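You operate a simulated robot arm through the tools that you are given. There is no shell and no other tool. Be economical: measure what you need, move in short steps, check, and stop when the job is done.

You are at the controls of a simulated robot arm. One attempt, no reset.

Task
Wipe the syrup off the till, then set the change tray there.
Fine: the yellow stack goes in the tray; use the purple cloth, which ends on the order board.
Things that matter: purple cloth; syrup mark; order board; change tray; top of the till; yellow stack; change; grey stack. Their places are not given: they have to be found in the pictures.

The check looks at the end state, three seconds after you hand in, the way a careful person would. Anything else that was tipped, shoved, dropped, spilled or broken makes it a failure. Flat cloth is picked up by pressing the open fingertips on it (5 to 10 N) and closing them slowly along it; thin cloth reads only 2 to 8 mm in the jaws.

Robot
A 6-joint arm with a two-finger parallel gripper, fixed in place. Base frame: the origin is at the foot of the arm, x ahead of it, y to its left, z up; the work surface is at about z = 950. Readings come in mm, degrees, newtons and seconds.
With the tool pointing down near the work surface it reaches from about 220 to 660 mm from the base axis. Its first joint turns from -66.0 to 66.0 degrees. Payload 2.9 kg.
Tool frame: the origin (TCP) lies between the finger pads and is the grasp point; the fingertips stand 30 mm ahead of it; z points along the fingers, y is the line along which they close. Largest opening 110 mm; finger width 20, thickness 10; the body of the gripper, 48 by 112 mm, starts 55 mm behind the TCP.
Orientation is that of the tool frame in the base frame, as a unit quaternion [x, y, z, w]. With the fingers straight down and closing along the base's y, the tool's x points along the base's -x, its y along +y and its z along -z.

Tools
- The arm moves only by the tool play_rows. Its argument "commands" is one flat list of numbers, 7 for each row, row after row: the shift along the tool's x, y, z in mm, then the turn, a rotation vector about the tool's x, y, z in degrees, then the gripper command, from -1 (shut) to 1 (fully open), values between in proportion. In form: [dx, dy, dz, rx, ry, rz, claw, dx, dy, dz, rx, ry, rz, claw, ...]. A call has 1 to 20 rows; each row is the pose to reach, as a shift and turn from the pose commanded when the call began, along the tool's axes at that moment. Each row takes 0.2 s and may step no farther than 50 mm and 8.6 degrees from the row before; otherwise, or with a gripper value out of range, the whole call is refused. Where a pose cannot be reached the arm comes as near as it can. A force on the tool above 40 N (or 10 N above the force at the start of the call, whichever is more), or a blocked arm, ends the call early, and 0.2 s more pass. Each finger travels about 108 mm/s and halts on what it meets, pressing with about 21 N; the grip force reading is that of the motor and also rises with nothing between the fingers. The clock runs only during rows and for 0.2 s after the last one: add rows that repeat a pose to give the fingers time. The reply holds the time, the measured pose of the TCP, the force on the tool along the base axes, the opening and the grip force, in the units named above and with some noise, and new pictures: "views" is both (left out), scene, wrist or none.
- Cameras (640 x 400 px; columns grow to the right, rows downward): "scene" is fixed at [94.5, 451.5, 1385.4]; the picture's right is [-0.56, -0.83, 0.00], its down [-0.46, 0.31, -0.83] and it looks along [0.69, -0.46, -0.56] (base axes); focal length 264 px, centre (320, 200). "wrist" rides on the gripper at [-36, 0, -57] in the tool frame; the picture's right is [0.00, -1.00, 0.00], its down [0.97, 0.00, -0.24] and it looks along [0.24, 0.00, 0.97] (tool axes); focal length 218 px, centre (320, 200).
- probe_pixels(camera, pixels): for up to 12 pixels [column, row] of the newest picture of that camera ("zoom" is the newest enlarged one), the place [x, y, z] in the base frame of the surface seen there, good to about 3 mm. No time passes.
- enlarge(camera, box): a new picture of the part [left, top, right, bottom] of that camera's present view, enlarged. No time passes.
- job_done(): hands the job in; it is judged then, once.

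Go step by step. Measure first, check grasps and placings, and put right what went wrong. The budget is 80 turns and 170 pictures, counting those below and the enlarged ones. Unless the task says otherwise, let go and move clear before handing in, and close with one line.

The tools are called after "Call:" by a JSON object that holds its "name" and its "arguments". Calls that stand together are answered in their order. play_rows: Moves the arm, as the interface text tells. Its arguments: {"type":"object","properties":{"commands":{"type":"array"},"views":{"type":"string","enum":["both","scene","wrist","none"]}},"required":["commands"]} The other tools are called the same way: probe_pixels (camera, pixels) gives the place of the surface under pixels of a picture; enlarge (camera, box) takes an enlarged picture of a part of a camera's view; job_done () hands the job in.

At the start:

```text
clock: 0.0
tool_pos: [338.9, 190.5, 1245.6]
orientation: [-0.001, 1.0, 0.0, 0.0]
force: [0.0, 0.1, 0.7]
grip_width: 110.2
grip_force: 0.0
```

scene: 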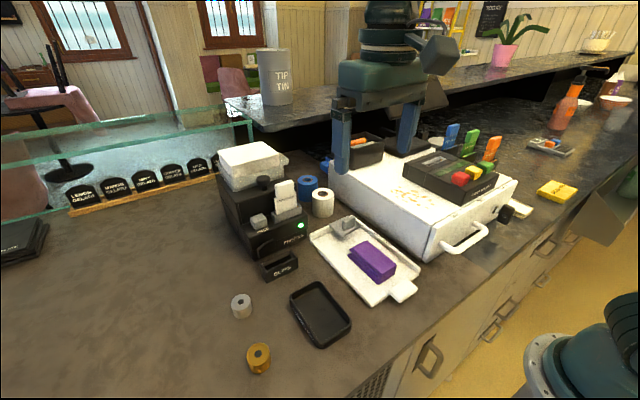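
wrist: 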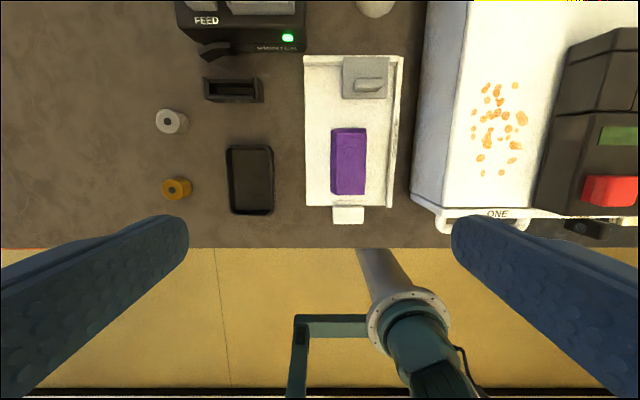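

The pictures show a purple block at wrist (348,160) on a white board, syrup spots at wrist (497,125), a dark tray at (250,180), and yellow and grey stacks at (176,188) and (171,121). I'll enlarge both views to confirm what these are.

Call:
{"name": "enlarge", "arguments": {"camera": "scene", "box": [210, 130, 530, 390]}}

Call:
{"name": "enlarge", "arguments": {"camera": "wrist", "box": [140, 0, 640, 250]}}

Call:
{"name": "probe_pixels", "arguments": {"camera": "wrist", "pixels": [[348, 160], [332, 132], [364, 130], [333, 193], [364, 193], [320, 90], [320, 190], [250, 180], [176, 188], [171, 121], [497, 125], [348, 215]]}}

Call:
{"name": "probe_pixels", "arguments": {"camera": "scene", "pixels": [[258, 352], [241, 300], [320, 313], [303, 283], [350, 322], [292, 300], [329, 345], [372, 258], [405, 195], [420, 225], [345, 225], [258, 370]]}}

```text
1.54 times, centred on (370, 260) of scene
```

zoom: 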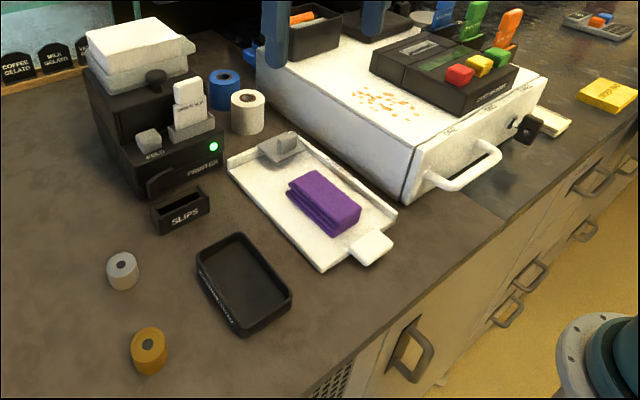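

```text
1.28 times, centred on (390, 125) of wrist
```

zoom: 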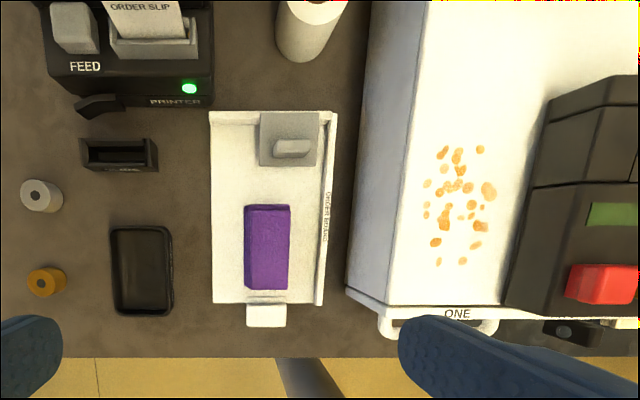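

```text
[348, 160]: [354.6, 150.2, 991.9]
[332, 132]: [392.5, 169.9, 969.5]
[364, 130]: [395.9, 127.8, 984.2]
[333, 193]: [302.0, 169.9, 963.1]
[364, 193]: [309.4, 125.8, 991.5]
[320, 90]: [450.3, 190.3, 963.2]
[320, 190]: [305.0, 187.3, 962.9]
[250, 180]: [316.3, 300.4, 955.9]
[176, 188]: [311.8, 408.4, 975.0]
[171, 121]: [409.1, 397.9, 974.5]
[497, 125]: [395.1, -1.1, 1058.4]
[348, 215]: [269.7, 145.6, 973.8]
```

```text
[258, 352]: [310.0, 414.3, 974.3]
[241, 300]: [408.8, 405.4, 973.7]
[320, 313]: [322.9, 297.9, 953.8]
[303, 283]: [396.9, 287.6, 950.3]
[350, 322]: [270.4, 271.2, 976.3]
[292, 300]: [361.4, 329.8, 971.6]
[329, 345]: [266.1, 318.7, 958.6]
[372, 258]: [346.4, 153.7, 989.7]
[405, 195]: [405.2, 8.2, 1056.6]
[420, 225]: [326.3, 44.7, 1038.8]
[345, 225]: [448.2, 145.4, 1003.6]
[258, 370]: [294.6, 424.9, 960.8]
```

The purple cloth is a folded block about 43×90×28 mm on the white order board. I'll measure the till top, syrup extents and tray rims, and look closer at the labels.

Call:
{"name": "enlarge", "arguments": {"camera": "scene", "box": [225, 270, 365, 380]}}

Call:
{"name": "enlarge", "arguments": {"camera": "scene", "box": [320, 120, 540, 260]}}

Call:
{"name": "probe_pixels", "arguments": {"camera": "wrist", "pixels": [[473, 125], [526, 118], [497, 85], [483, 173], [472, 20], [445, 200], [530, 205], [540, 190], [566, 50], [560, 20], [530, 20], [500, 200]]}}

Call:
{"name": "probe_pixels", "arguments": {"camera": "wrist", "pixels": [[226, 150], [272, 150], [229, 210], [273, 210], [250, 146], [250, 213], [227, 180], [273, 180], [235, 160], [265, 205], [168, 182], [188, 190]]}}

```text
3.64 times, centred on (295, 325) of scene
```

zoom: 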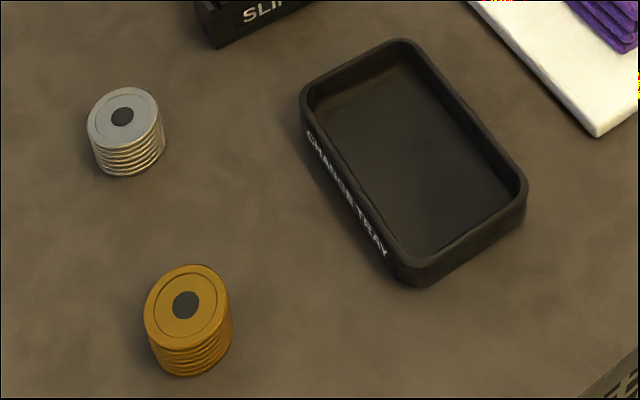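

```text
2.86 times, centred on (430, 190) of scene
```

zoom: 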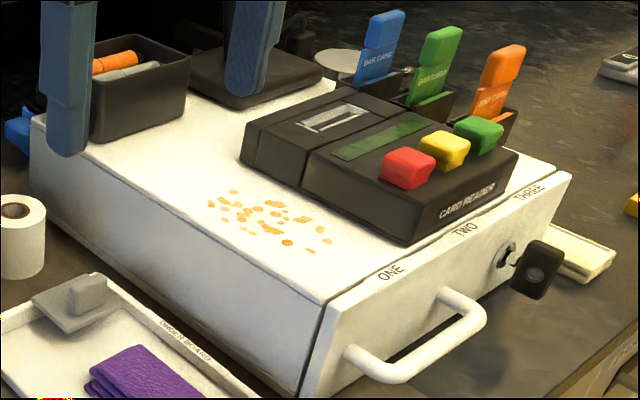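

```text
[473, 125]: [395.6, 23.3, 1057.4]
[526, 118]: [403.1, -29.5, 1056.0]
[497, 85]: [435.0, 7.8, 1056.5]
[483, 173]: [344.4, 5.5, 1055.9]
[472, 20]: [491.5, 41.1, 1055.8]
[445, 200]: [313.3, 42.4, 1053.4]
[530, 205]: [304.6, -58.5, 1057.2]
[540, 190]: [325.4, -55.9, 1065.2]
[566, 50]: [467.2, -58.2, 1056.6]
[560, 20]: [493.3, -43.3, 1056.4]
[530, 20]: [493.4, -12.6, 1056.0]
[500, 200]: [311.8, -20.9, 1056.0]
```

```text
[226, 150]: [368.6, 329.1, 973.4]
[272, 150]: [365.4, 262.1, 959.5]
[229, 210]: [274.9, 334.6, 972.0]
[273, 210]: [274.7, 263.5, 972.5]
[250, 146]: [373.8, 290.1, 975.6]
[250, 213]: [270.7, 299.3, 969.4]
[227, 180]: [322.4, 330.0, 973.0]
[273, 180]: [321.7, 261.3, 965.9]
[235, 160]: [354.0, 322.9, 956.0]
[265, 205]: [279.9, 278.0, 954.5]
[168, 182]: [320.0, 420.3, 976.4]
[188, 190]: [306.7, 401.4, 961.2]
```

The till top is z≈1056 with syrup over x 344–440, y −30 to 25. I'll probe the card reader edge, the till's left edge and the box at the rear, using zoom pixels (242,160) and (405,243) for the reader.

Call:
{"name": "probe_pixels", "arguments": {"camera": "zoom", "pixels": [[243, 155], [405, 240], [320, 198], [404, 222], [250, 130], [322, 298], [200, 218], [100, 160], [110, 140], [190, 110], [180, 60], [240, 95]]}}

Call:
{"name": "probe_pixels", "arguments": {"camera": "wrist", "pixels": [[535, 205], [545, 170], [552, 130], [562, 90], [570, 70], [430, 190], [425, 100], [401, 100], [304, 100], [350, 207], [365, 60], [600, 60]]}}

```text
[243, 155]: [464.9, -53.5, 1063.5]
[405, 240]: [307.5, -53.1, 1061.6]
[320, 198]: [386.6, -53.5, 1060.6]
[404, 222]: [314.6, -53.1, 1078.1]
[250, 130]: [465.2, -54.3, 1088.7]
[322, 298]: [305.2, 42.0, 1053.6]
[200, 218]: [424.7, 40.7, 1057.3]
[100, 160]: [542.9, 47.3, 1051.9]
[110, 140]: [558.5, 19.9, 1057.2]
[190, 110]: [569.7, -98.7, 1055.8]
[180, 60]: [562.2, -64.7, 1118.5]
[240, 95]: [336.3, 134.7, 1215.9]
```

```text
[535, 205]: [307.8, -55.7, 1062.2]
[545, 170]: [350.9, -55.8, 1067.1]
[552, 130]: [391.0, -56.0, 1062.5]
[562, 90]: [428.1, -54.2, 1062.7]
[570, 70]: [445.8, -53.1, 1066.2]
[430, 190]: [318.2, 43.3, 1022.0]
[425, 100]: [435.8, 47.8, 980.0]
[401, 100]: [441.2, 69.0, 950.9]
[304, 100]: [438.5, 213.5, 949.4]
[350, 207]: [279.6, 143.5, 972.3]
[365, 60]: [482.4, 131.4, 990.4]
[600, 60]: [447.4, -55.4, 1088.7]
```

The till top between its left edge (y≈46) and the card reader (y≈−53) is 99 mm wide, so the 70 mm tray will fit. I'll move above the cloth at (350,148) with a 70 mm opening.

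Call:
{"name": "play_rows", "arguments": {"commands": [-4, -14, 0, 0, 0, 0, 0.27, -8, -28, 30, 0, 0, 0, 0.27, -11, -42.5, 65, 0, 0, 0, 0.27, -11, -42.5, 100, 0, 0, 0, 0.27, -11, -42.5, 135, 0, 0, 0, 0.27, -11, -42.5, 165, 0, 0, 0, 0.27, -11, -42.5, 180, 0, 0, 0, 0.27, -11, -42.5, 185, 0, 0, 0, 0.27, -11, -42.5, 185, 0, 0, 0, 0.27]}}

```text
clock: 2.0
tool_pos: [349.3, 148.6, 1059.2]
orientation: [0.0, 1.0, 0.0, 0.0]
force: [1.5, 1.0, -0.9]
grip_width: 69.7
grip_force: 0.1
```

scene: 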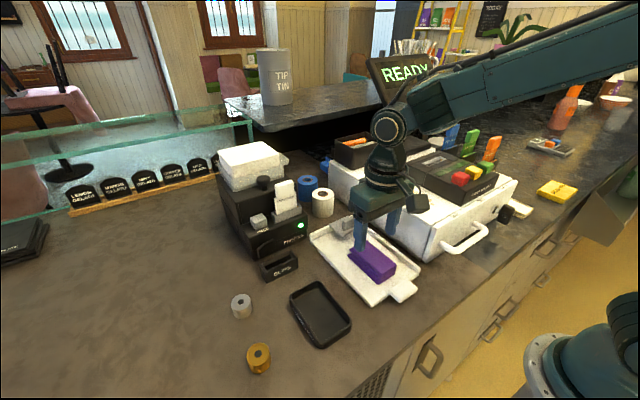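
wrist: 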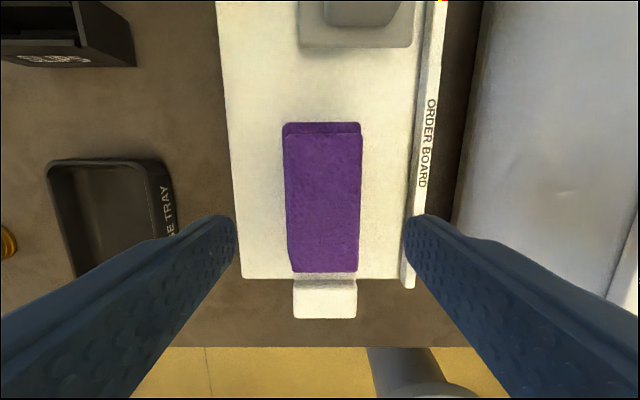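

The fingers straddle the cloth, which sits centred at column 323. I'll probe the board's rim and edges before going down.

Call:
{"name": "probe_pixels", "arguments": {"camera": "wrist", "pixels": [[430, 150], [415, 180], [400, 180], [235, 200], [325, 200], [285, 180], [362, 180], [325, 268], [325, 125], [400, 270], [230, 30], [325, 300]]}}

```text
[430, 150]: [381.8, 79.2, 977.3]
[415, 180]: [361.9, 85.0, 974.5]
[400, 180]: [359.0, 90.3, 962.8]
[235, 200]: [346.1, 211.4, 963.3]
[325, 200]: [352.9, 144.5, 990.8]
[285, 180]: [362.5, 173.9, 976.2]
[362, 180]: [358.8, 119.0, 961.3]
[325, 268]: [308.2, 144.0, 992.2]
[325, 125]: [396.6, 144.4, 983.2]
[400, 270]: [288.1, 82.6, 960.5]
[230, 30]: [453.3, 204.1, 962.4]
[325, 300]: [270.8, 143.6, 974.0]
```

Cloth centre is (352,146), from board z 962 to top 991. I'll descend so the tips reach z≈974, close slowly, and check the grip.

Call:
{"name": "play_rows", "arguments": {"commands": [-2, -2, 20, 0, 0, 0, 0.27, -2, -2, 40, 0, 0, 0, 0.27, -2, -2, 55, 0, 0, 0, 0.27, -2, -2, 55, 0, 0, 0, 0.05, -2, -2, 55, 0, 0, 0, -0.15, -2, -2, 55, 0, 0, 0, -0.35, -2, -2, 55, 0, 0, 0, -0.6, -2, -2, 55, 0, 0, 0, -1, -2, -2, 55, 0, 0, 0, -1, -2, -2, 55, 0, 0, 0, -1]}}

```text
clock: 4.2
tool_pos: [349.8, 145.4, 1003.8]
orientation: [0.0, 1.0, 0.001, 0.001]
force: [1.2, 0.5, 0.3]
grip_width: 48.8
grip_force: 21.1
```

scene: 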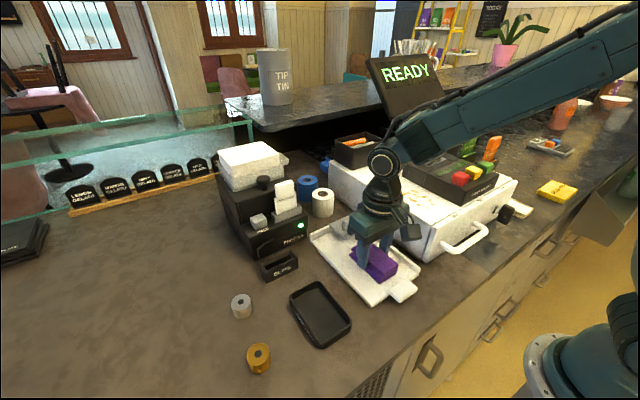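
wrist: 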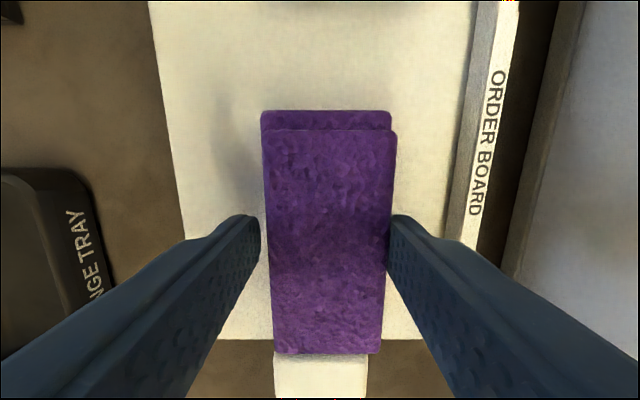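

The jaws hold the cloth at 48.8 mm with 21 N. I'll lift it to z≈1140 and check it stays in the grip before moving over the till.

Call:
{"name": "play_rows", "arguments": {"commands": [0, 0, -15, 0, 0, 0, -1, 0, 0, -40, 0, 0, 0, -1, 0, 0, -70, 0, 0, 0, -1, 0, 0, -100, 0, 0, 0, -1, 0, 0, -128, 0, 0, 0, -1, 0, 0, -138, 0, 0, 0, -1, -10, -25, -138, 0, 0, 0, -1, -20, -50, -138, 0, 0, 0, -1, -30, -78, -138, 0, 0, 0, -1, -38, -106, -138, 0, 0, 0, -1, -44, -130, -138, 0, 0, 0, -1, -46, -144, -138, 0, 0, 0, -1, -46, -146, -138, 0, 0, 0, -1, -46, -146, -138, 0, 0, 0, -1]}}

```text
clock: 7.2
tool_pos: [395.8, -2.0, 1143.3]
orientation: [-0.001, 1.0, 0.0, 0.0]
force: [-0.4, 0.0, 0.6]
grip_width: 49.1
grip_force: 21.3
```

scene: 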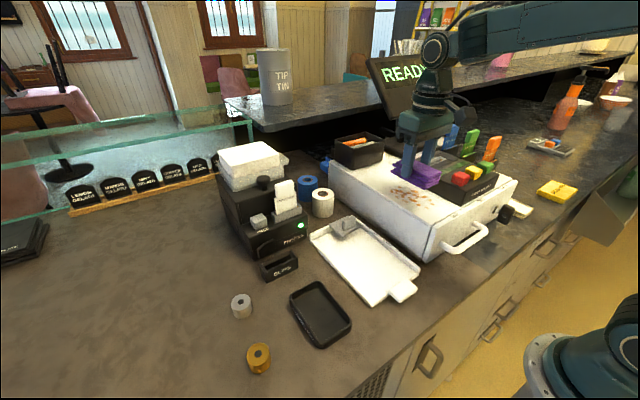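
wrist: 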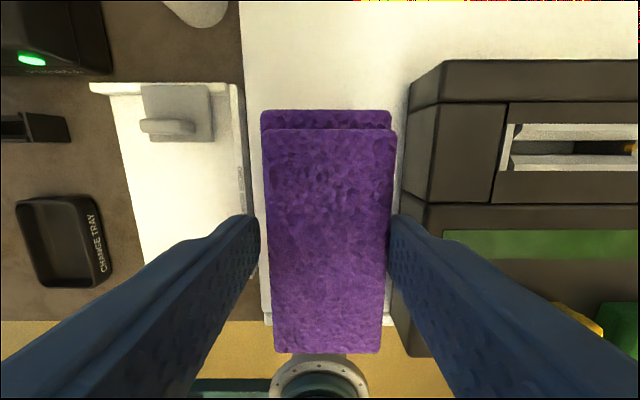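

The cloth is held securely above the till. I'll lower it at about y=5 toward the expected contact at TCP z≈1097 and read the force.

Call:
{"name": "play_rows", "arguments": {"commands": [0, 4, 12, 0, 0, 0, -1, 0, 7, 25, 0, 0, 0, -1, 0, 7, 36, 0, 0, 0, -1, 0, 7, 43, 0, 0, 0, -1, 0, 7, 45, 0, 0, 0, -1, 0, 7, 45, 0, 0, 0, -1], "views": "none"}}

```text
clock: 8.6
tool_pos: [395.5, 5.8, 1097.5]
orientation: [0.0, 1.0, 0.0, 0.0]
force: [0.4, -0.4, -0.5]
grip_width: 48.8
grip_force: 21.3
```

No contact force yet at z 1097.5, so I'll go down in 1 mm steps and watch the force.

Call:
{"name": "play_rows", "arguments": {"commands": [0, 0, 1, 0, 0, 0, -1, 0, 0, 2, 0, 0, 0, -1, 0, 0, 2, 0, 0, 0, -1], "views": "none"}}

Call:
{"name": "play_rows", "arguments": {"commands": [0, 0, 1, 0, 0, 0, -1, 0, 0, 2, 0, 0, 0, -1, 0, 0, 2, 0, 0, 0, -1], "views": "none"}}

```text
clock: 9.4
tool_pos: [396.9, 6.5, 1096.6]
orientation: [0.0, 1.0, 0.001, 0.0]
force: [-2.8, -1.8, 6.9]
grip_width: 49.0
grip_force: 20.9
```

```text
clock: 10.2
tool_pos: [396.3, 7.0, 1096.3]
orientation: [0.0, 1.0, 0.0, 0.002]
force: [-6.0, -0.8, 26.4]
grip_width: 49.1
grip_force: 20.6
```

Contact is at about z 1096, and 26 N is more than needed. I'll back off 1.2 mm and wipe with strokes along x at y≈15, 0 and −12.

Call:
{"name": "play_rows", "arguments": {"commands": [0, 0, -1.2, 0, 0, 0, -1, -15, 4, -1.2, 0, 0, 0, -1, -30, 8, -1.2, 0, 0, 0, -1, -40, 8, -1.2, 0, 0, 0, -1, -20, 8, -1.2, 0, 0, 0, -1, 0, 8, -1.2, 0, 0, 0, -1, 20, 8, -1.2, 0, 0, 0, -1, 38, 8, -1.2, 0, 0, 0, -1, 38, -6, -1.2, 0, 0, 0, -1, 20, -6, -1.2, 0, 0, 0, -1, 0, -6, -1.2, 0, 0, 0, -1, -20, -6, -1.2, 0, 0, 0, -1, -40, -6, -1.2, 0, 0, 0, -1, -40, -19, -1.2, 0, 0, 0, -1, -20, -19, -1.2, 0, 0, 0, -1, 0, -19, -1.2, 0, 0, 0, -1, 20, -19, -1.2, 0, 0, 0, -1, 38, -19, -1.2, 0, 0, 0, -1, 38, -19, -1.2, 0, 0, 0, -1]}}

```text
clock: 14.2
tool_pos: [359.1, -9.6, 1095.7]
orientation: [0.0, 1.0, -0.001, 0.0]
force: [0.2, -0.2, -0.3]
grip_width: 49.1
grip_force: 21.1
```

scene: 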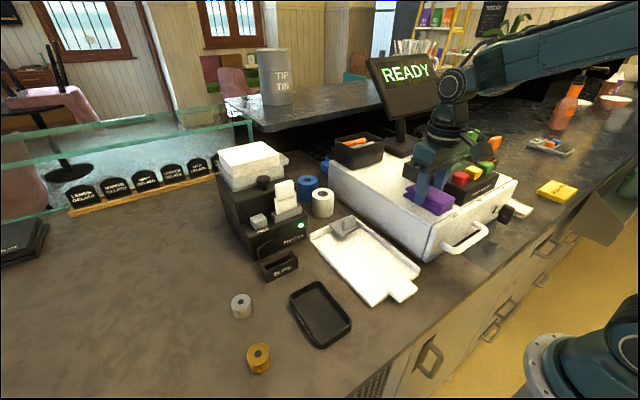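
wrist: 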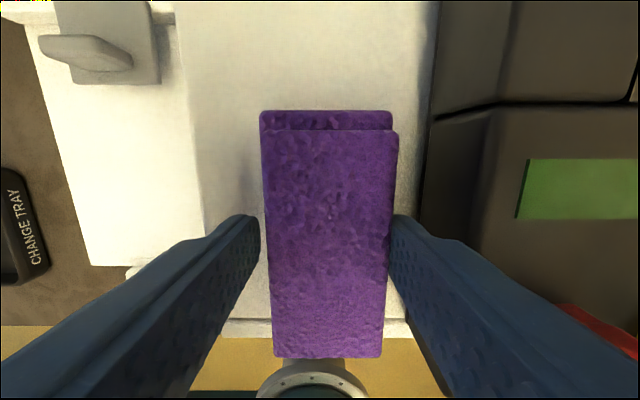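

The scene shows no syrup left of the cloth, but the end force is about 0, so contact may have been light. I'll lift and go back over the order board side to see the till clearly.

Call:
{"name": "play_rows", "arguments": {"commands": [0, 0, -20, 0, 0, 0, -1, 0, 0, -45, 0, 0, 0, -1, 0, 30, -50, 0, 0, 0, -1, 0, 65, -50, 0, 0, 0, -1, 0, 100, -50, 0, 0, 0, -1, 0, 120, -50, 0, 0, 0, -1, 0, 120, -50, 0, 0, 0, -1], "views": "wrist"}}

Call:
{"name": "enlarge", "arguments": {"camera": "scene", "box": [320, 120, 540, 260]}}

```text
clock: 15.8
tool_pos: [357.9, 110.8, 1146.8]
orientation: [0.0, 1.0, 0.0, -0.001]
force: [0.0, 0.0, -0.2]
grip_width: 48.6
grip_force: 21.2
```

wrist: 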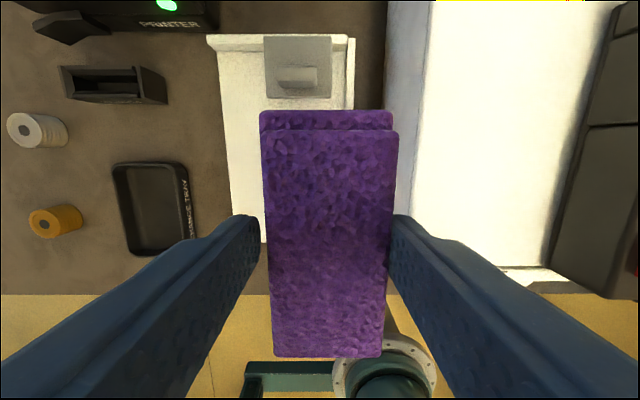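

```text
2.86 times, centred on (430, 190) of scene
```

zoom: 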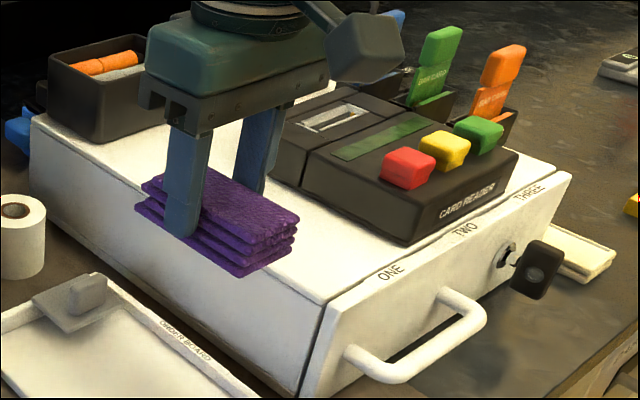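

The wrist view shows a clean till top with no spots left around (500,120). I'll set the cloth back on the order board at (352,146).

Call:
{"name": "play_rows", "arguments": {"commands": [3, 18, 15, 0, 0, 0, -1, 6, 35, 40, 0, 0, 0, -1, 6, 35, 75, 0, 0, 0, -1, 6, 35, 105, 0, 0, 0, -1, 6, 35, 128, 0, 0, 0, -1, 6, 35, 138, 0, 0, 0, -1, 6, 35, 142, 0, 0, 0, -1, 6, 35, 142, 0, 0, 0, -1], "views": "none"}}

```text
clock: 17.6
tool_pos: [353.4, 143.3, 1003.0]
orientation: [0.0, 1.0, 0.0, 0.0]
force: [0.2, 0.2, -0.4]
grip_width: 48.9
grip_force: 20.4
```

There's no contact force yet at z 1003, so the cloth is hovering by about a millimetre. I'll lower it 1.5 mm, open gently and rise.

Call:
{"name": "play_rows", "arguments": {"commands": [0, 0, 1.5, 0, 0, 0, -1, 0, 0, 1.5, 0, 0, 0, -0.05, 0, 0, 1.5, 0, 0, 0, 0.2, 0, 0, 1.5, 0, 0, 0, 0.3, 0, 0, -15, 0, 0, 0, 0.3, 0, 0, -45, 0, 0, 0, 0.3, 0, 0, -80, 0, 0, 0, 0.3, 0, 0, -110, 0, 0, 0, 0.3, 0, 40, -130, 0, 0, 0, 0.3, 0, 80, -130, 0, 0, 0, 0.5, 10, 120, -130, 0, 0, 0, 0.7, 25, 150, -130, 0, 0, 0, 0.85, 34, 155, -130, 0, 0, 0, 0.85, 34, 155, -130, 0, 0, 0, 0.85]}}

```text
clock: 20.6
tool_pos: [318.3, 297.6, 1131.6]
orientation: [0.001, 1.0, 0.001, -0.001]
force: [0.9, 0.1, 0.1]
grip_width: 101.8
grip_force: 0.1
```

scene: 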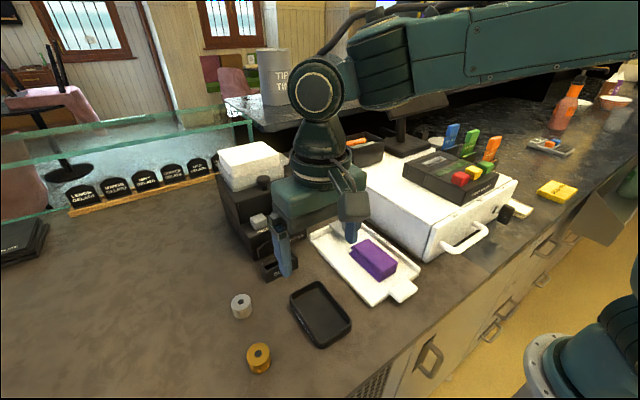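
wrist: 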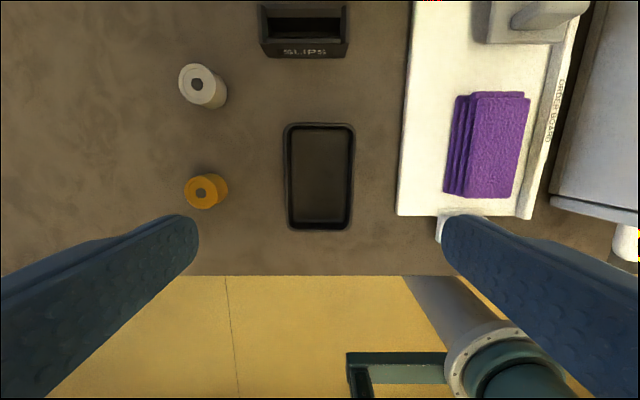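

The cloth rests fully on the board (wrist 487,145) and the tray is centred at about (319,177). I'll measure the tray and stack edges from here.

Call:
{"name": "probe_pixels", "arguments": {"camera": "wrist", "pixels": [[285, 180], [352, 180], [319, 126], [319, 227], [319, 180], [287, 140], [287, 215], [351, 140], [350, 215], [208, 190], [202, 190], [200, 85]]}}

```text
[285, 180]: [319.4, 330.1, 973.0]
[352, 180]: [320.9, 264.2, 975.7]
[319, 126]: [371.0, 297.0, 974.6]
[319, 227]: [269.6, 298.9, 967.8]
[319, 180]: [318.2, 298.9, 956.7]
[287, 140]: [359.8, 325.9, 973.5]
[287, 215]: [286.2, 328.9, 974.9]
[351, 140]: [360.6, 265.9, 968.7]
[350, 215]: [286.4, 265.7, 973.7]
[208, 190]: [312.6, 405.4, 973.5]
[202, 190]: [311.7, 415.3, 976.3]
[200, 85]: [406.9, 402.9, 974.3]
```

The tray spans y 263–332 and x 269–372, top z 975. I'll descend with the tips at z≈957 and close on its long sides.

Call:
{"name": "play_rows", "arguments": {"commands": [-1, 0, 35, 0, 0, 0, 0.85, -1, 0, 70, 0, 0, 0, 0.85, -1, 0, 105, 0, 0, 0, 0.85, -1, 0, 130, 0, 0, 0, 0.85, -1, 0, 144, 0, 0, 0, 0.85, -1, 0, 144, 0, 0, 0, 0.85, -1, 0, 144, 0, 0, 0, 0.6, -1, 0, 144, 0, 0, 0, 0.45, -1, 0, 144, 0, 0, 0, 0.3, -1, 0, 144, 0, 0, 0, 0.1, -1, 0, 144, 0, 0, 0, -0.3, -1, 0, 144, 0, 0, 0, -0.3]}}

```text
clock: 23.2
tool_pos: [318.9, 299.5, 989.9]
orientation: [0.0, 1.0, 0.0, 0.0]
force: [-0.1, -0.4, -0.1]
grip_width: 69.0
grip_force: 21.3
```

scene: 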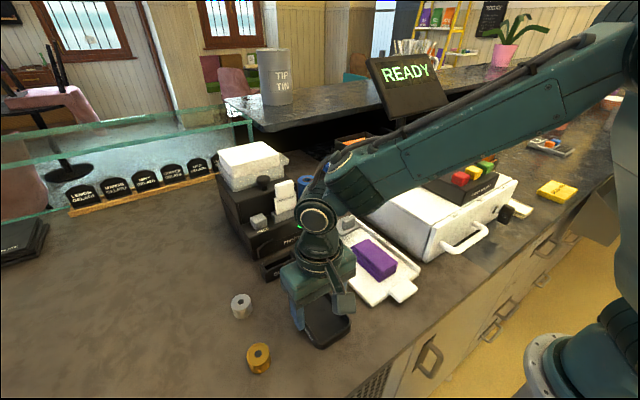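
wrist: 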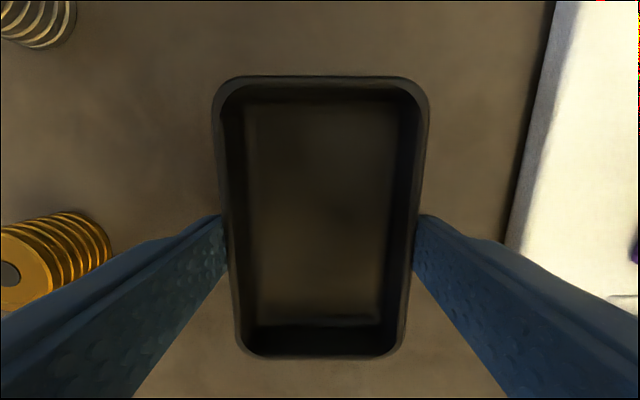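

The tray is gripped at 69 mm width with 21 N and sits square. I'll lift it to z≈1150 and carry it over to the till above (392,4).

Call:
{"name": "play_rows", "arguments": {"commands": [0, 0, -10, 0, 0, 0, -0.5, 0, 0, -35, 0, 0, 0, -0.5, 0, 0, -70, 0, 0, 0, -0.5, 0, 0, -105, 0, 0, 0, -0.5, 0, 0, -140, 0, 0, 0, -0.5, 0, 0, -160, 0, 0, 0, -0.5, -5, -25, -160, 0, 0, 0, -0.5, -12, -60, -160, 0, 0, 0, -0.5, -22, -95, -160, 0, 0, 0, -0.5, -32, -130, -160, 0, 0, 0, -0.5, -42, -165, -160, 0, 0, 0, -0.5, -52, -200, -160, 0, 0, 0, -0.5, -60, -235, -160, 0, 0, 0, -0.5, -67, -265, -160, 0, 0, 0, -0.5, -72, -286, -160, 0, 0, 0, -0.5, -73, -295, -160, 0, 0, 0, -0.5, -73, -295, -160, 0, 0, 0, -0.5, -73, -295, -160, 0, 0, 0, -0.5]}}

```text
clock: 27.0
tool_pos: [393.1, 2.9, 1148.8]
orientation: [0.0, 1.0, 0.001, 0.0]
force: [0.2, 0.0, -0.7]
grip_width: 69.0
grip_force: 21.3
```

scene: 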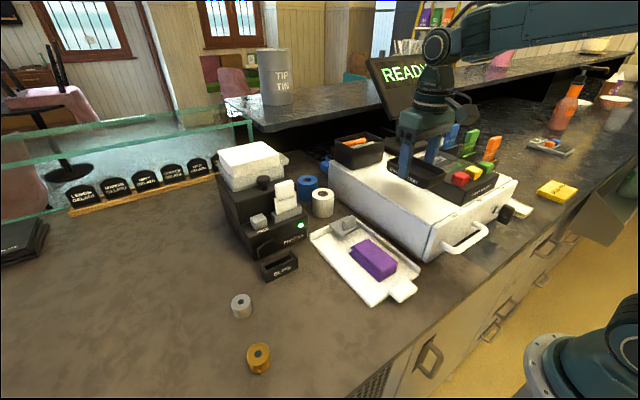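
wrist: 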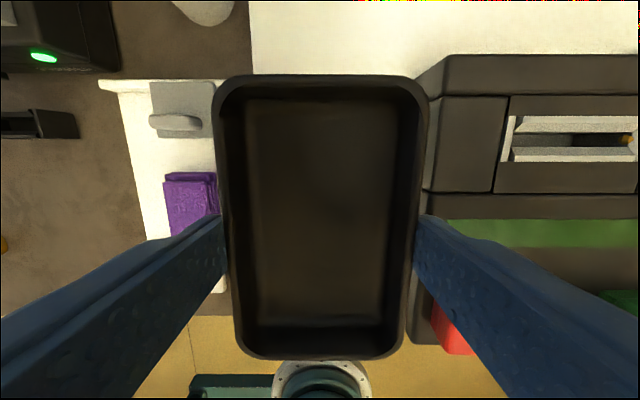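

The tray is level and steady above the till. I'll lower it 51 mm to z≈1098 and check the force before letting go.

Call:
{"name": "play_rows", "arguments": {"commands": [0, 1, 15, 0, 0, 0, -0.5, 0, 1, 30, 0, 0, 0, -0.5, 0, 1, 42, 0, 0, 0, -0.5, 0, 1, 49, 0, 0, 0, -0.5, 0, 1, 51, 0, 0, 0, -0.5, 0, 1, 51, 0, 0, 0, -0.5], "views": "none"}}

Call:
{"name": "play_rows", "arguments": {"commands": [0, 0, 1, 0, 0, 0, -0.5, 0, 0, 1.5, 0, 0, 0, -0.5, 0, 0, 1.5, 0, 0, 0, -0.5], "views": "both"}}

```text
clock: 28.4
tool_pos: [393.4, 4.9, 1099.4]
orientation: [0.0, 1.0, 0.0, 0.0]
force: [-0.4, 0.5, 0.7]
grip_width: 68.9
grip_force: 20.6
```

```text
clock: 29.2
tool_pos: [394.8, 3.7, 1097.5]
orientation: [0.0, 1.0, 0.0, 0.0]
force: [-0.3, -0.3, -0.4]
grip_width: 69.0
grip_force: 21.1
```

scene: 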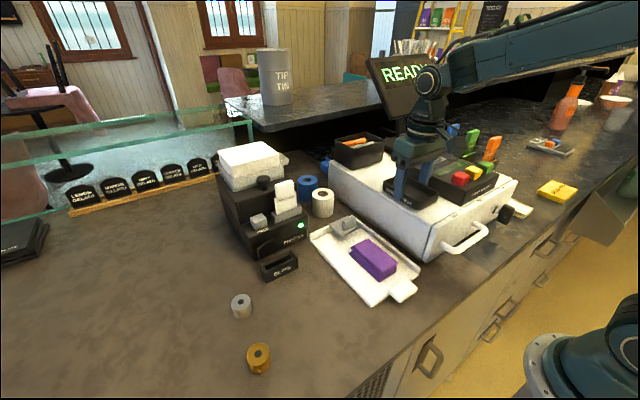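
wrist: 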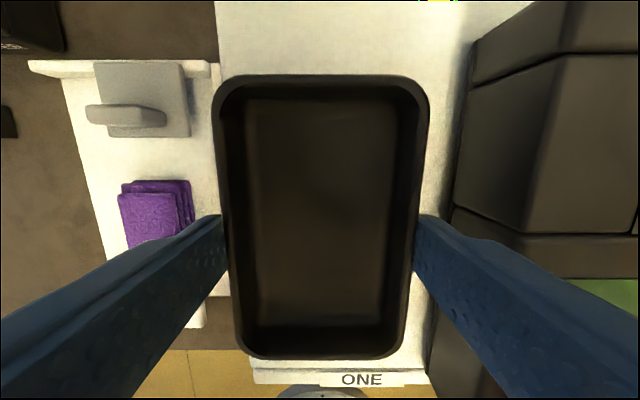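

There's still no contact force at z 1097.5, so I'll lower in 1 mm steps until it shows.

Call:
{"name": "play_rows", "arguments": {"commands": [0, 0, 1, 0, 0, 0, -0.5, 0, 0, 1, 0, 0, 0, -0.5], "views": "none"}}

Call:
{"name": "play_rows", "arguments": {"commands": [0, 0, 0.7, 0, 0, 0, -0.5, 0, 0, 0.7, 0, 0, 0, -0.5], "views": "none"}}

```text
clock: 29.8
tool_pos: [393.7, 3.7, 1095.8]
orientation: [0.0, 1.0, 0.0, 0.0]
force: [0.0, -0.7, -1.3]
grip_width: 69.0
grip_force: 21.1
```

```text
clock: 30.4
tool_pos: [394.0, 4.4, 1093.6]
orientation: [0.0, 1.0, 0.0, -0.001]
force: [-0.4, 0.5, -0.9]
grip_width: 68.7
grip_force: 20.8
```

Still no contact at about z 1094.5, so I'll keep stepping down.

Call:
{"name": "play_rows", "arguments": {"commands": [0, 0, 0.7, 0, 0, 0, -0.5, 0, 0, 0.7, 0, 0, 0, -0.5], "views": "none"}}

Call:
{"name": "play_rows", "arguments": {"commands": [0, 0, 0.7, 0, 0, 0, -0.5, 0, 0, 0.7, 0, 0, 0, -0.5], "views": "both"}}

```text
clock: 31.0
tool_pos: [393.2, 3.2, 1093.7]
orientation: [0.0, 1.0, 0.0, 0.0]
force: [0.0, 0.1, 1.3]
grip_width: 69.0
grip_force: 20.5
```

```text
clock: 31.6
tool_pos: [394.5, 2.9, 1094.9]
orientation: [0.0, 1.0, 0.0, 0.001]
force: [1.0, -0.5, 11.9]
grip_width: 69.0
grip_force: 21.5
```

scene: 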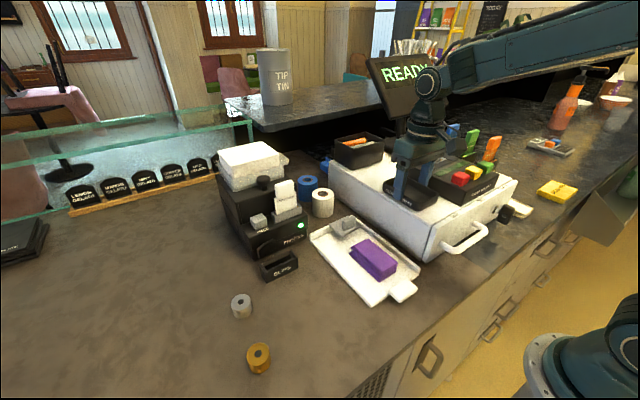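
wrist: 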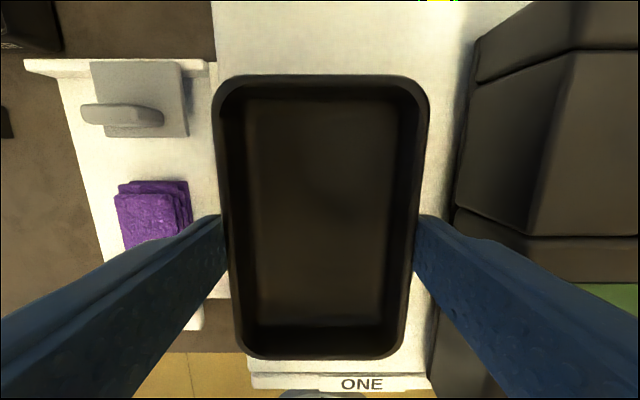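

Contact is confirmed at 12 N, so the tray is on the till. I'll open 10 mm (well short of the reader) and rise straight up.

Call:
{"name": "play_rows", "arguments": {"commands": [0, 0, -0.7, 0, 0, 0, -0.5, 0, 0, -0.7, 0, 0, 0, 0.36, 0, 0, -0.7, 0, 0, 0, 0.42, 0, 0, -0.7, 0, 0, 0, 0.42, 0, 0, -12, 0, 0, 0, 0.42, 0, 0, -35, 0, 0, 0, 0.42, 0, 0, -65, 0, 0, 0, 0.42, 6, 35, -70, 0, 0, 0, 0.3, 14, 75, -70, 0, 0, 0, 0.2, 22, 115, -70, 0, 0, 0, 0.2, 30, 155, -70, 0, 0, 0, 0.2, 40, 200, -70, 0, 0, 0, 0.2, 50, 245, -70, 0, 0, 0, 0.2, 60, 290, -70, 0, 0, 0, 0.2, 70, 335, -70, 0, 0, 0, 0.2, 78, 375, -70, 0, 0, 0, 0.2, 82, 400, -70, 0, 0, 0, 0.2, 82, 407, -70, 0, 0, 0, 0.2, 82, 407, -70, 0, 0, 0, 0.2]}}

```text
clock: 35.6
tool_pos: [312.8, 410.6, 1162.1]
orientation: [0.0, 1.0, 0.0, -0.001]
force: [0.4, -0.2, 0.5]
grip_width: 66.0
grip_force: 0.1
```

scene: 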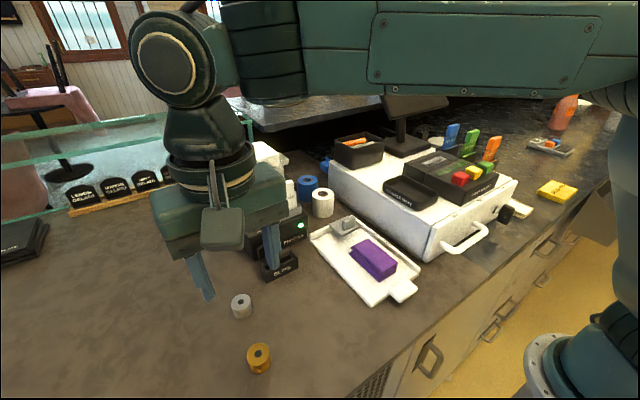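
wrist: 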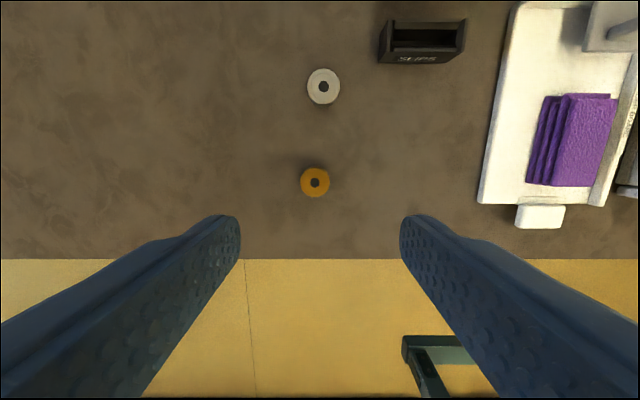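

The tray sits on the till beside the card reader, and the yellow stack is at wrist (315,182). I'll probe its edges and the tray's resting place.

Call:
{"name": "probe_pixels", "arguments": {"camera": "wrist", "pixels": [[302, 182], [328, 182], [308, 182], [315, 170], [315, 194], [322, 182], [270, 182]]}}

Call:
{"name": "probe_pixels", "arguments": {"camera": "scene", "pixels": [[410, 191], [385, 187], [433, 203], [412, 209], [405, 190]]}}

Call:
{"name": "enlarge", "arguments": {"camera": "scene", "box": [330, 130, 510, 245]}}

```text
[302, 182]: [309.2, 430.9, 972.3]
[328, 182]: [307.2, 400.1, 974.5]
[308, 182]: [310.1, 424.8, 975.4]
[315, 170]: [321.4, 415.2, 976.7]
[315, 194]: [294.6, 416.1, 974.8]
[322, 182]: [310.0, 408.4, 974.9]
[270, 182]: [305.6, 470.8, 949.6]
```

```text
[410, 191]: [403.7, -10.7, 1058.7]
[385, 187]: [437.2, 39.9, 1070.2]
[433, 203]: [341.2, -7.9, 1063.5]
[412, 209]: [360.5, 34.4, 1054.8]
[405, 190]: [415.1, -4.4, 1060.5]
```

```text
3.48 times, centred on (420, 188) of scene
```

zoom: 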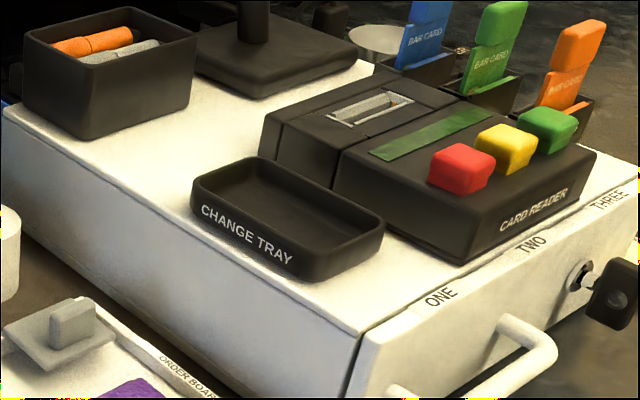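

The tray rests flat on the till. The yellow stack is centred at about (309,415), 32 mm wide and 25 mm tall, so I'll move above it, descend low and close gently.

Call:
{"name": "play_rows", "arguments": {"commands": [3, 4, 35, 0, 0, 0, 0.2, 3, 4, 70, 0, 0, 0, 0.2, 3, 4, 105, 0, 0, 0, 0.2, 3, 4, 140, 0, 0, 0, 0.2, 3, 4, 165, 0, 0, 0, 0.2, 3, 4, 177, 0, 0, 0, 0.2, 3, 4, 177, 0, 0, 0, 0.2]}}

```text
clock: 37.2
tool_pos: [306.2, 413.6, 987.6]
orientation: [0.0, 1.0, 0.0, 0.0]
force: [-0.2, 0.5, 0.1]
grip_width: 66.0
grip_force: 0.0
```

scene: 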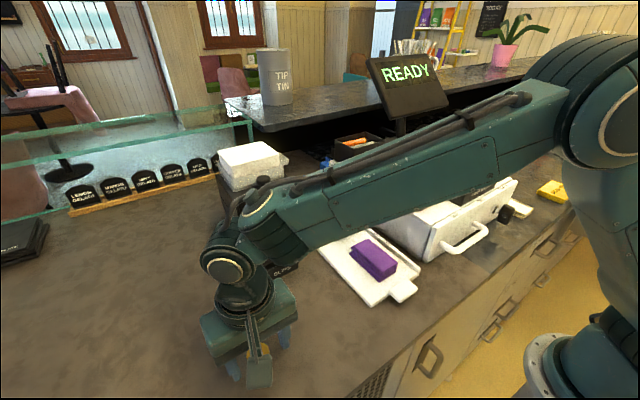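
wrist: 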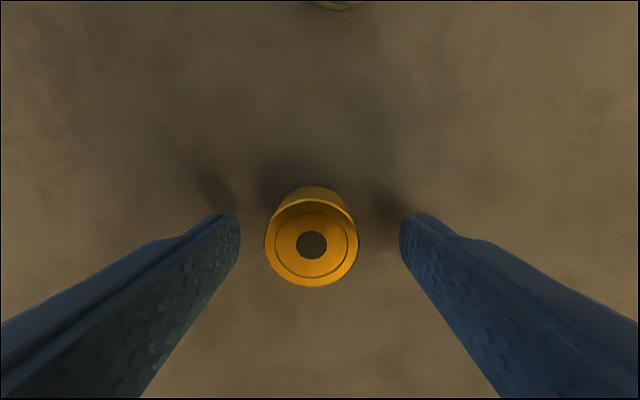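

The stack centre at (311,245) is about 3 mm forward and left of the grasp axis. I'll correct by that much, drop 2 mm and close gently.

Call:
{"name": "play_rows", "arguments": {"commands": [-2.5, 2.7, 1.5, 0, 0, 0, 0.2, -2.5, 2.7, 1.5, 0, 0, 0, 0.0, -2.5, 2.7, 1.5, 0, 0, 0, -0.15, -2.5, 2.7, 1.5, 0, 0, 0, -0.3, -2.5, 2.7, 1.5, 0, 0, 0, -0.4, -2.5, 2.7, 1.5, 0, 0, 0, -0.5, -2.5, 2.7, 1.5, 0, 0, 0, -0.7, -2.5, 2.7, 1.5, 0, 0, 0, -0.7]}}

```text
clock: 39.0
tool_pos: [309.3, 416.8, 986.4]
orientation: [0.0, 1.0, 0.0, 0.0]
force: [-0.3, -1.5, 1.2]
grip_width: 32.9
grip_force: 21.3
```

scene: 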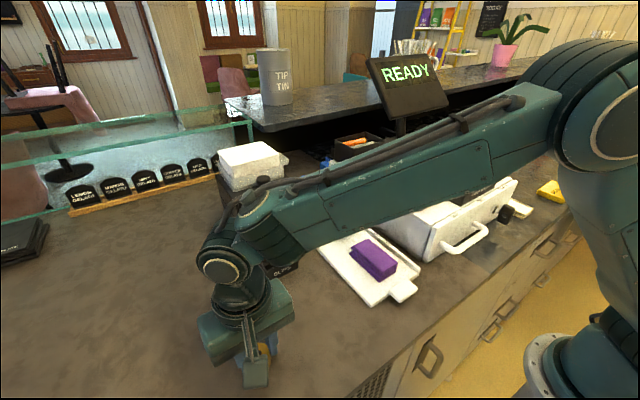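
wrist: 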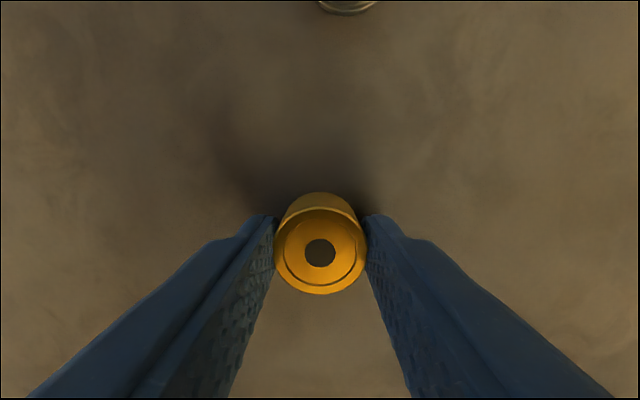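

The stack is held at 32.9 mm with 21 N. I'll lift to z≈1165 and carry it over the tray, then turn the gripper 90° so the fingers have room along the tray's length.

Call:
{"name": "play_rows", "arguments": {"commands": [0, 0, -10, 0, 0, 0, -0.7, 0, 0, -40, 0, 0, 0, -0.7, 0, 0, -80, 0, 0, 0, -0.7, 0, 0, -120, 0, 0, 0, -0.7, 0, 0, -160, 0, 0, 0, -0.7, 0, 0, -180, 0, 0, 0, -0.7, -5, -25, -180, 0, 0, 0, -0.7, -13, -65, -180, 0, 0, 0, -0.7, -21, -105, -180, 0, 0, 0, -0.7, -30, -147, -180, 0, 0, 0, -0.7, -38, -189, -180, 0, 0, 0, -0.7, -47, -231, -180, 0, 0, 0, -0.7, -55, -273, -180, 0, 0, 0, -0.7, -64, -315, -180, 0, 0, 0, -0.7, -72, -355, -180, 0, 0, 0, -0.7, -79, -390, -180, 0, 0, 0, -0.7, -83, -408, -180, 0, 0, 0, -0.7, -84, -413, -180, 0, 0, 0, -0.7, -84, -413, -180, 0, 0, 0, -0.7]}}

Call:
{"name": "play_rows", "arguments": {"commands": [0, 0, 0, 0, 0, -8, -0.7, 0, 0, 0, 0, 0, -16, -0.7, 0, 0, 0, 0, 0, -24, -0.7, 0, 0, 0, 0, 0, -32, -0.7, 0, 0, 0, 0, 0, -40, -0.7, 0, 0, 0, 0, 0, -48, -0.7, 0, 0, 0, 0, 0, -56, -0.7, 0, 0, 0, 0, 0, -64, -0.7, 0, 0, 0, 0, 0, -72, -0.7, 0, 0, 0, 0, 0, -80, -0.7, 0, 0, 0, 0, 0, -86, -0.7, 0, 0, 0, 0, 0, -90, -0.7, 0, 0, 0, 0, 0, -90, -0.7, 0, 0, 0, 0, 0, -90, -0.7]}}

```text
clock: 43.0
tool_pos: [394.6, 5.7, 1164.9]
orientation: [0.001, 1.0, 0.001, 0.0]
force: [-0.7, 0.9, -1.3]
grip_width: 33.0
grip_force: 21.1
```

scene: 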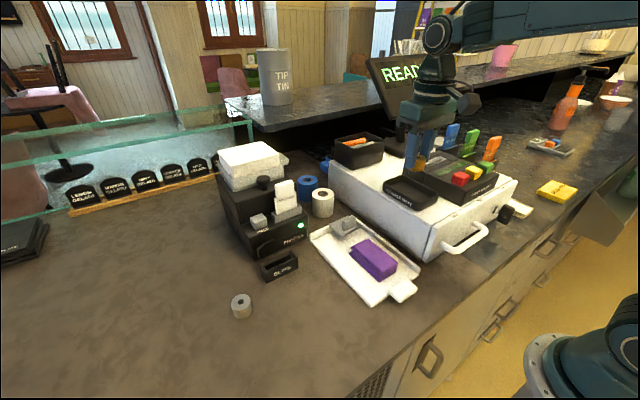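
wrist: 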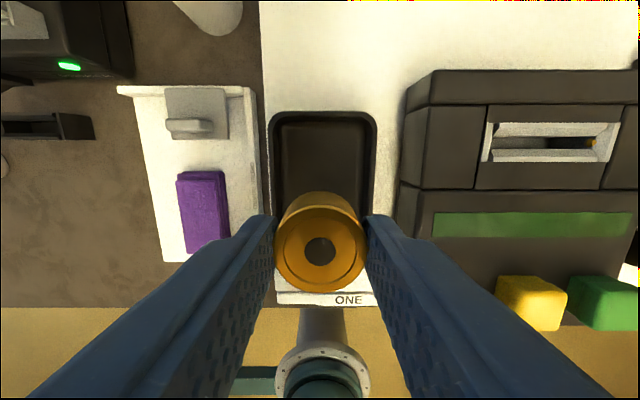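

```text
clock: 46.0
tool_pos: [396.0, 4.6, 1166.8]
orientation: [0.707, -0.707, 0.0, -0.001]
force: [0.3, -0.7, -1.5]
grip_width: 32.8
grip_force: 20.9
```

scene: 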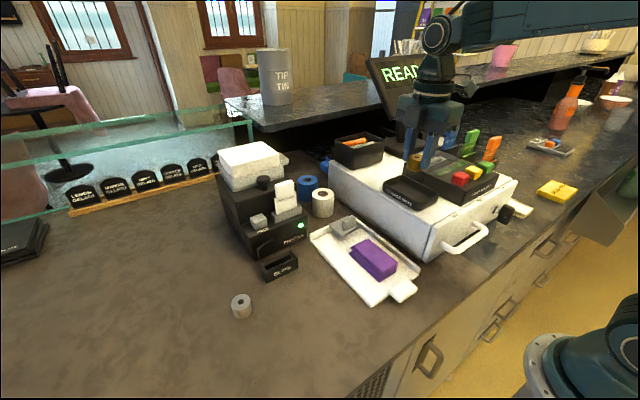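
wrist: 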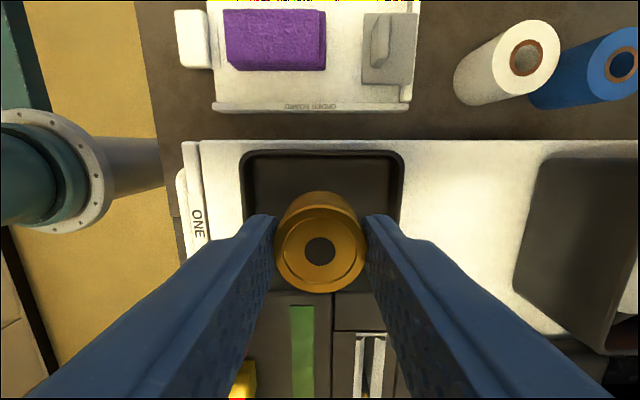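

The stack is held over the tray with the fingers now closing along x. I'll probe the tray rim and the visible floor to centre the drop.

Call:
{"name": "probe_pixels", "arguments": {"camera": "wrist", "pixels": [[245, 175], [400, 175], [322, 153], [280, 180], [380, 180], [262, 175], [384, 172]]}}

Call:
{"name": "probe_pixels", "arguments": {"camera": "scene", "pixels": [[383, 181], [409, 205], [436, 200], [405, 190], [395, 180]]}}

```text
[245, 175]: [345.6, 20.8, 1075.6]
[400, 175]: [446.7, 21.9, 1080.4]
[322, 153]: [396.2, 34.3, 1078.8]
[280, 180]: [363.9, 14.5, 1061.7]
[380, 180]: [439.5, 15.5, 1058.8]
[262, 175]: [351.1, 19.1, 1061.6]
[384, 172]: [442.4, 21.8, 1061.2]
```

```text
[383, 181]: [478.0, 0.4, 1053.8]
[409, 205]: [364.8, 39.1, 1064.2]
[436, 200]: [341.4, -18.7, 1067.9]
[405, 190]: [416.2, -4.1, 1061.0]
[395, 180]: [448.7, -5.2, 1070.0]
```

Tray centre is (396,3) with floor z≈1061, and the TCP is already within 2 mm of it. I'll lower to about z 1100 and then step to contact.

Call:
{"name": "play_rows", "arguments": {"commands": [1, 0, 20, 0, 0, 0, -0.7, 1, 0, 40, 0, 0, 0, -0.7, 1, 0, 56, 0, 0, 0, -0.7, 1, 0, 64, 0, 0, 0, -0.7, 1, 0, 66, 0, 0, 0, -0.7, 1, 0, 66, 0, 0, 0, -0.7], "views": "wrist"}}

Call:
{"name": "play_rows", "arguments": {"commands": [0, 0, 0.8, 0, 0, 0, -0.7, 0, 0, 1.5, 0, 0, 0, -0.7, 0, 0, 1.5, 0, 0, 0, -0.7], "views": "none"}}

```text
clock: 47.4
tool_pos: [394.2, 4.0, 1098.3]
orientation: [0.708, -0.706, 0.0, 0.001]
force: [-0.3, 0.1, -1.6]
grip_width: 32.8
grip_force: 20.8
```

wrist: 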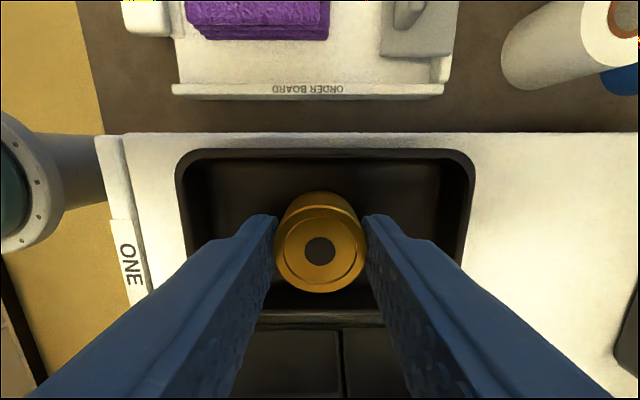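

```text
clock: 48.2
tool_pos: [394.3, 2.5, 1098.3]
orientation: [-0.707, 0.707, 0.0, 0.0]
force: [-0.7, 0.3, -1.0]
grip_width: 32.8
grip_force: 21.3
```

The stack is inside the tray outline with no contact yet, so I'll continue in small steps.

Call:
{"name": "play_rows", "arguments": {"commands": [0, 0, 0.7, 0, 0, 0, -0.7, 0, 0, 1, 0, 0, 0, -0.7], "views": "none"}}

Call:
{"name": "play_rows", "arguments": {"commands": [0, 0, 0.7, 0, 0, 0, -0.7, 0, 0, 0.7, 0, 0, 0, -0.7], "views": "none"}}

```text
clock: 48.8
tool_pos: [394.5, 3.9, 1097.4]
orientation: [0.707, -0.707, 0.0, 0.0]
force: [0.0, -1.9, 4.3]
grip_width: 33.0
grip_force: 21.4
```

```text
clock: 49.4
tool_pos: [394.7, 4.7, 1096.3]
orientation: [0.707, -0.707, 0.0, -0.001]
force: [-0.8, -1.5, 9.3]
grip_width: 32.6
grip_force: 21.1
```

Contact shows at 9 N, so the stack is on the tray floor. I'll ease off, open to about 50 mm and rise straight up, then move clear.

Call:
{"name": "play_rows", "arguments": {"commands": [0, 0, -0.5, 0, 0, 0, -0.7, 0, 0, -0.5, 0, 0, 0, -0.35, 0, 0, -0.5, 0, 0, 0, -0.2, 0, 0, -0.5, 0, 0, 0, -0.1, 0, 0, -0.5, 0, 0, 0, -0.1, 0, 0, -10, 0, 0, 0, -0.1, 0, 0, -30, 0, 0, 0, -0.1, 0, 0, -60, 0, 0, 0, -0.1, 0, 0, -95, 0, 0, 0, -0.1, -40, 10, -110, 0, 0, 0, -0.1, -85, 20, -115, 0, 0, 0, -0.1, -130, 30, -115, 0, 0, 0, -0.1, -170, 40, -115, 0, 0, 0, -0.1, -180, 45, -115, 0, 0, 0, -0.1, -180, 45, -115, 0, 0, 0, -0.1]}}

Call:
{"name": "enlarge", "arguments": {"camera": "scene", "box": [210, 110, 540, 316]}}

```text
clock: 52.6
tool_pos: [350.1, 181.1, 1208.9]
orientation: [0.707, -0.707, 0.0, 0.0]
force: [0.6, 0.1, -0.1]
grip_width: 49.6
grip_force: 0.0
```

scene: 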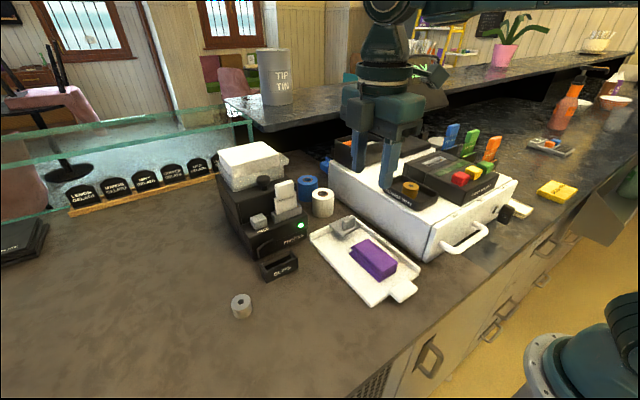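
wrist: 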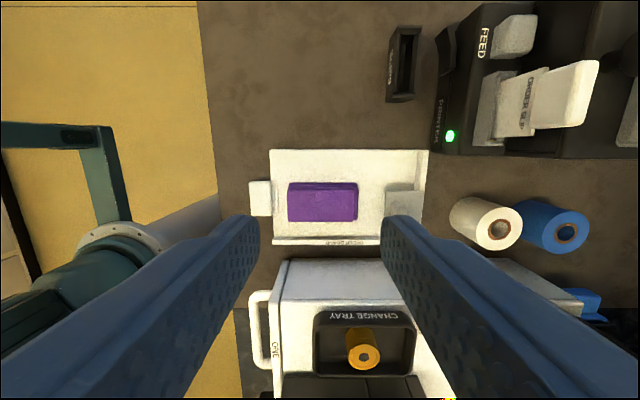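

```text
1.94 times, centred on (375, 213) of scene
```

zoom: 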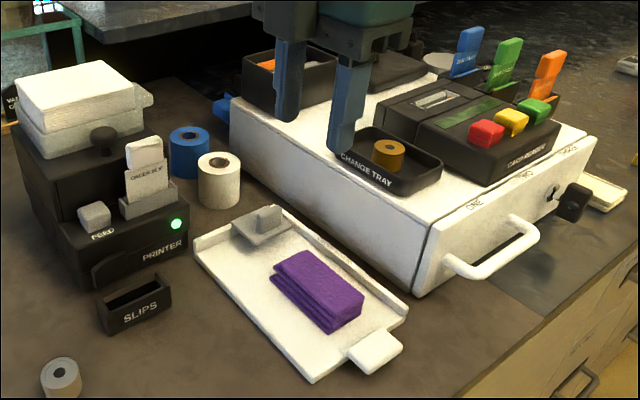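

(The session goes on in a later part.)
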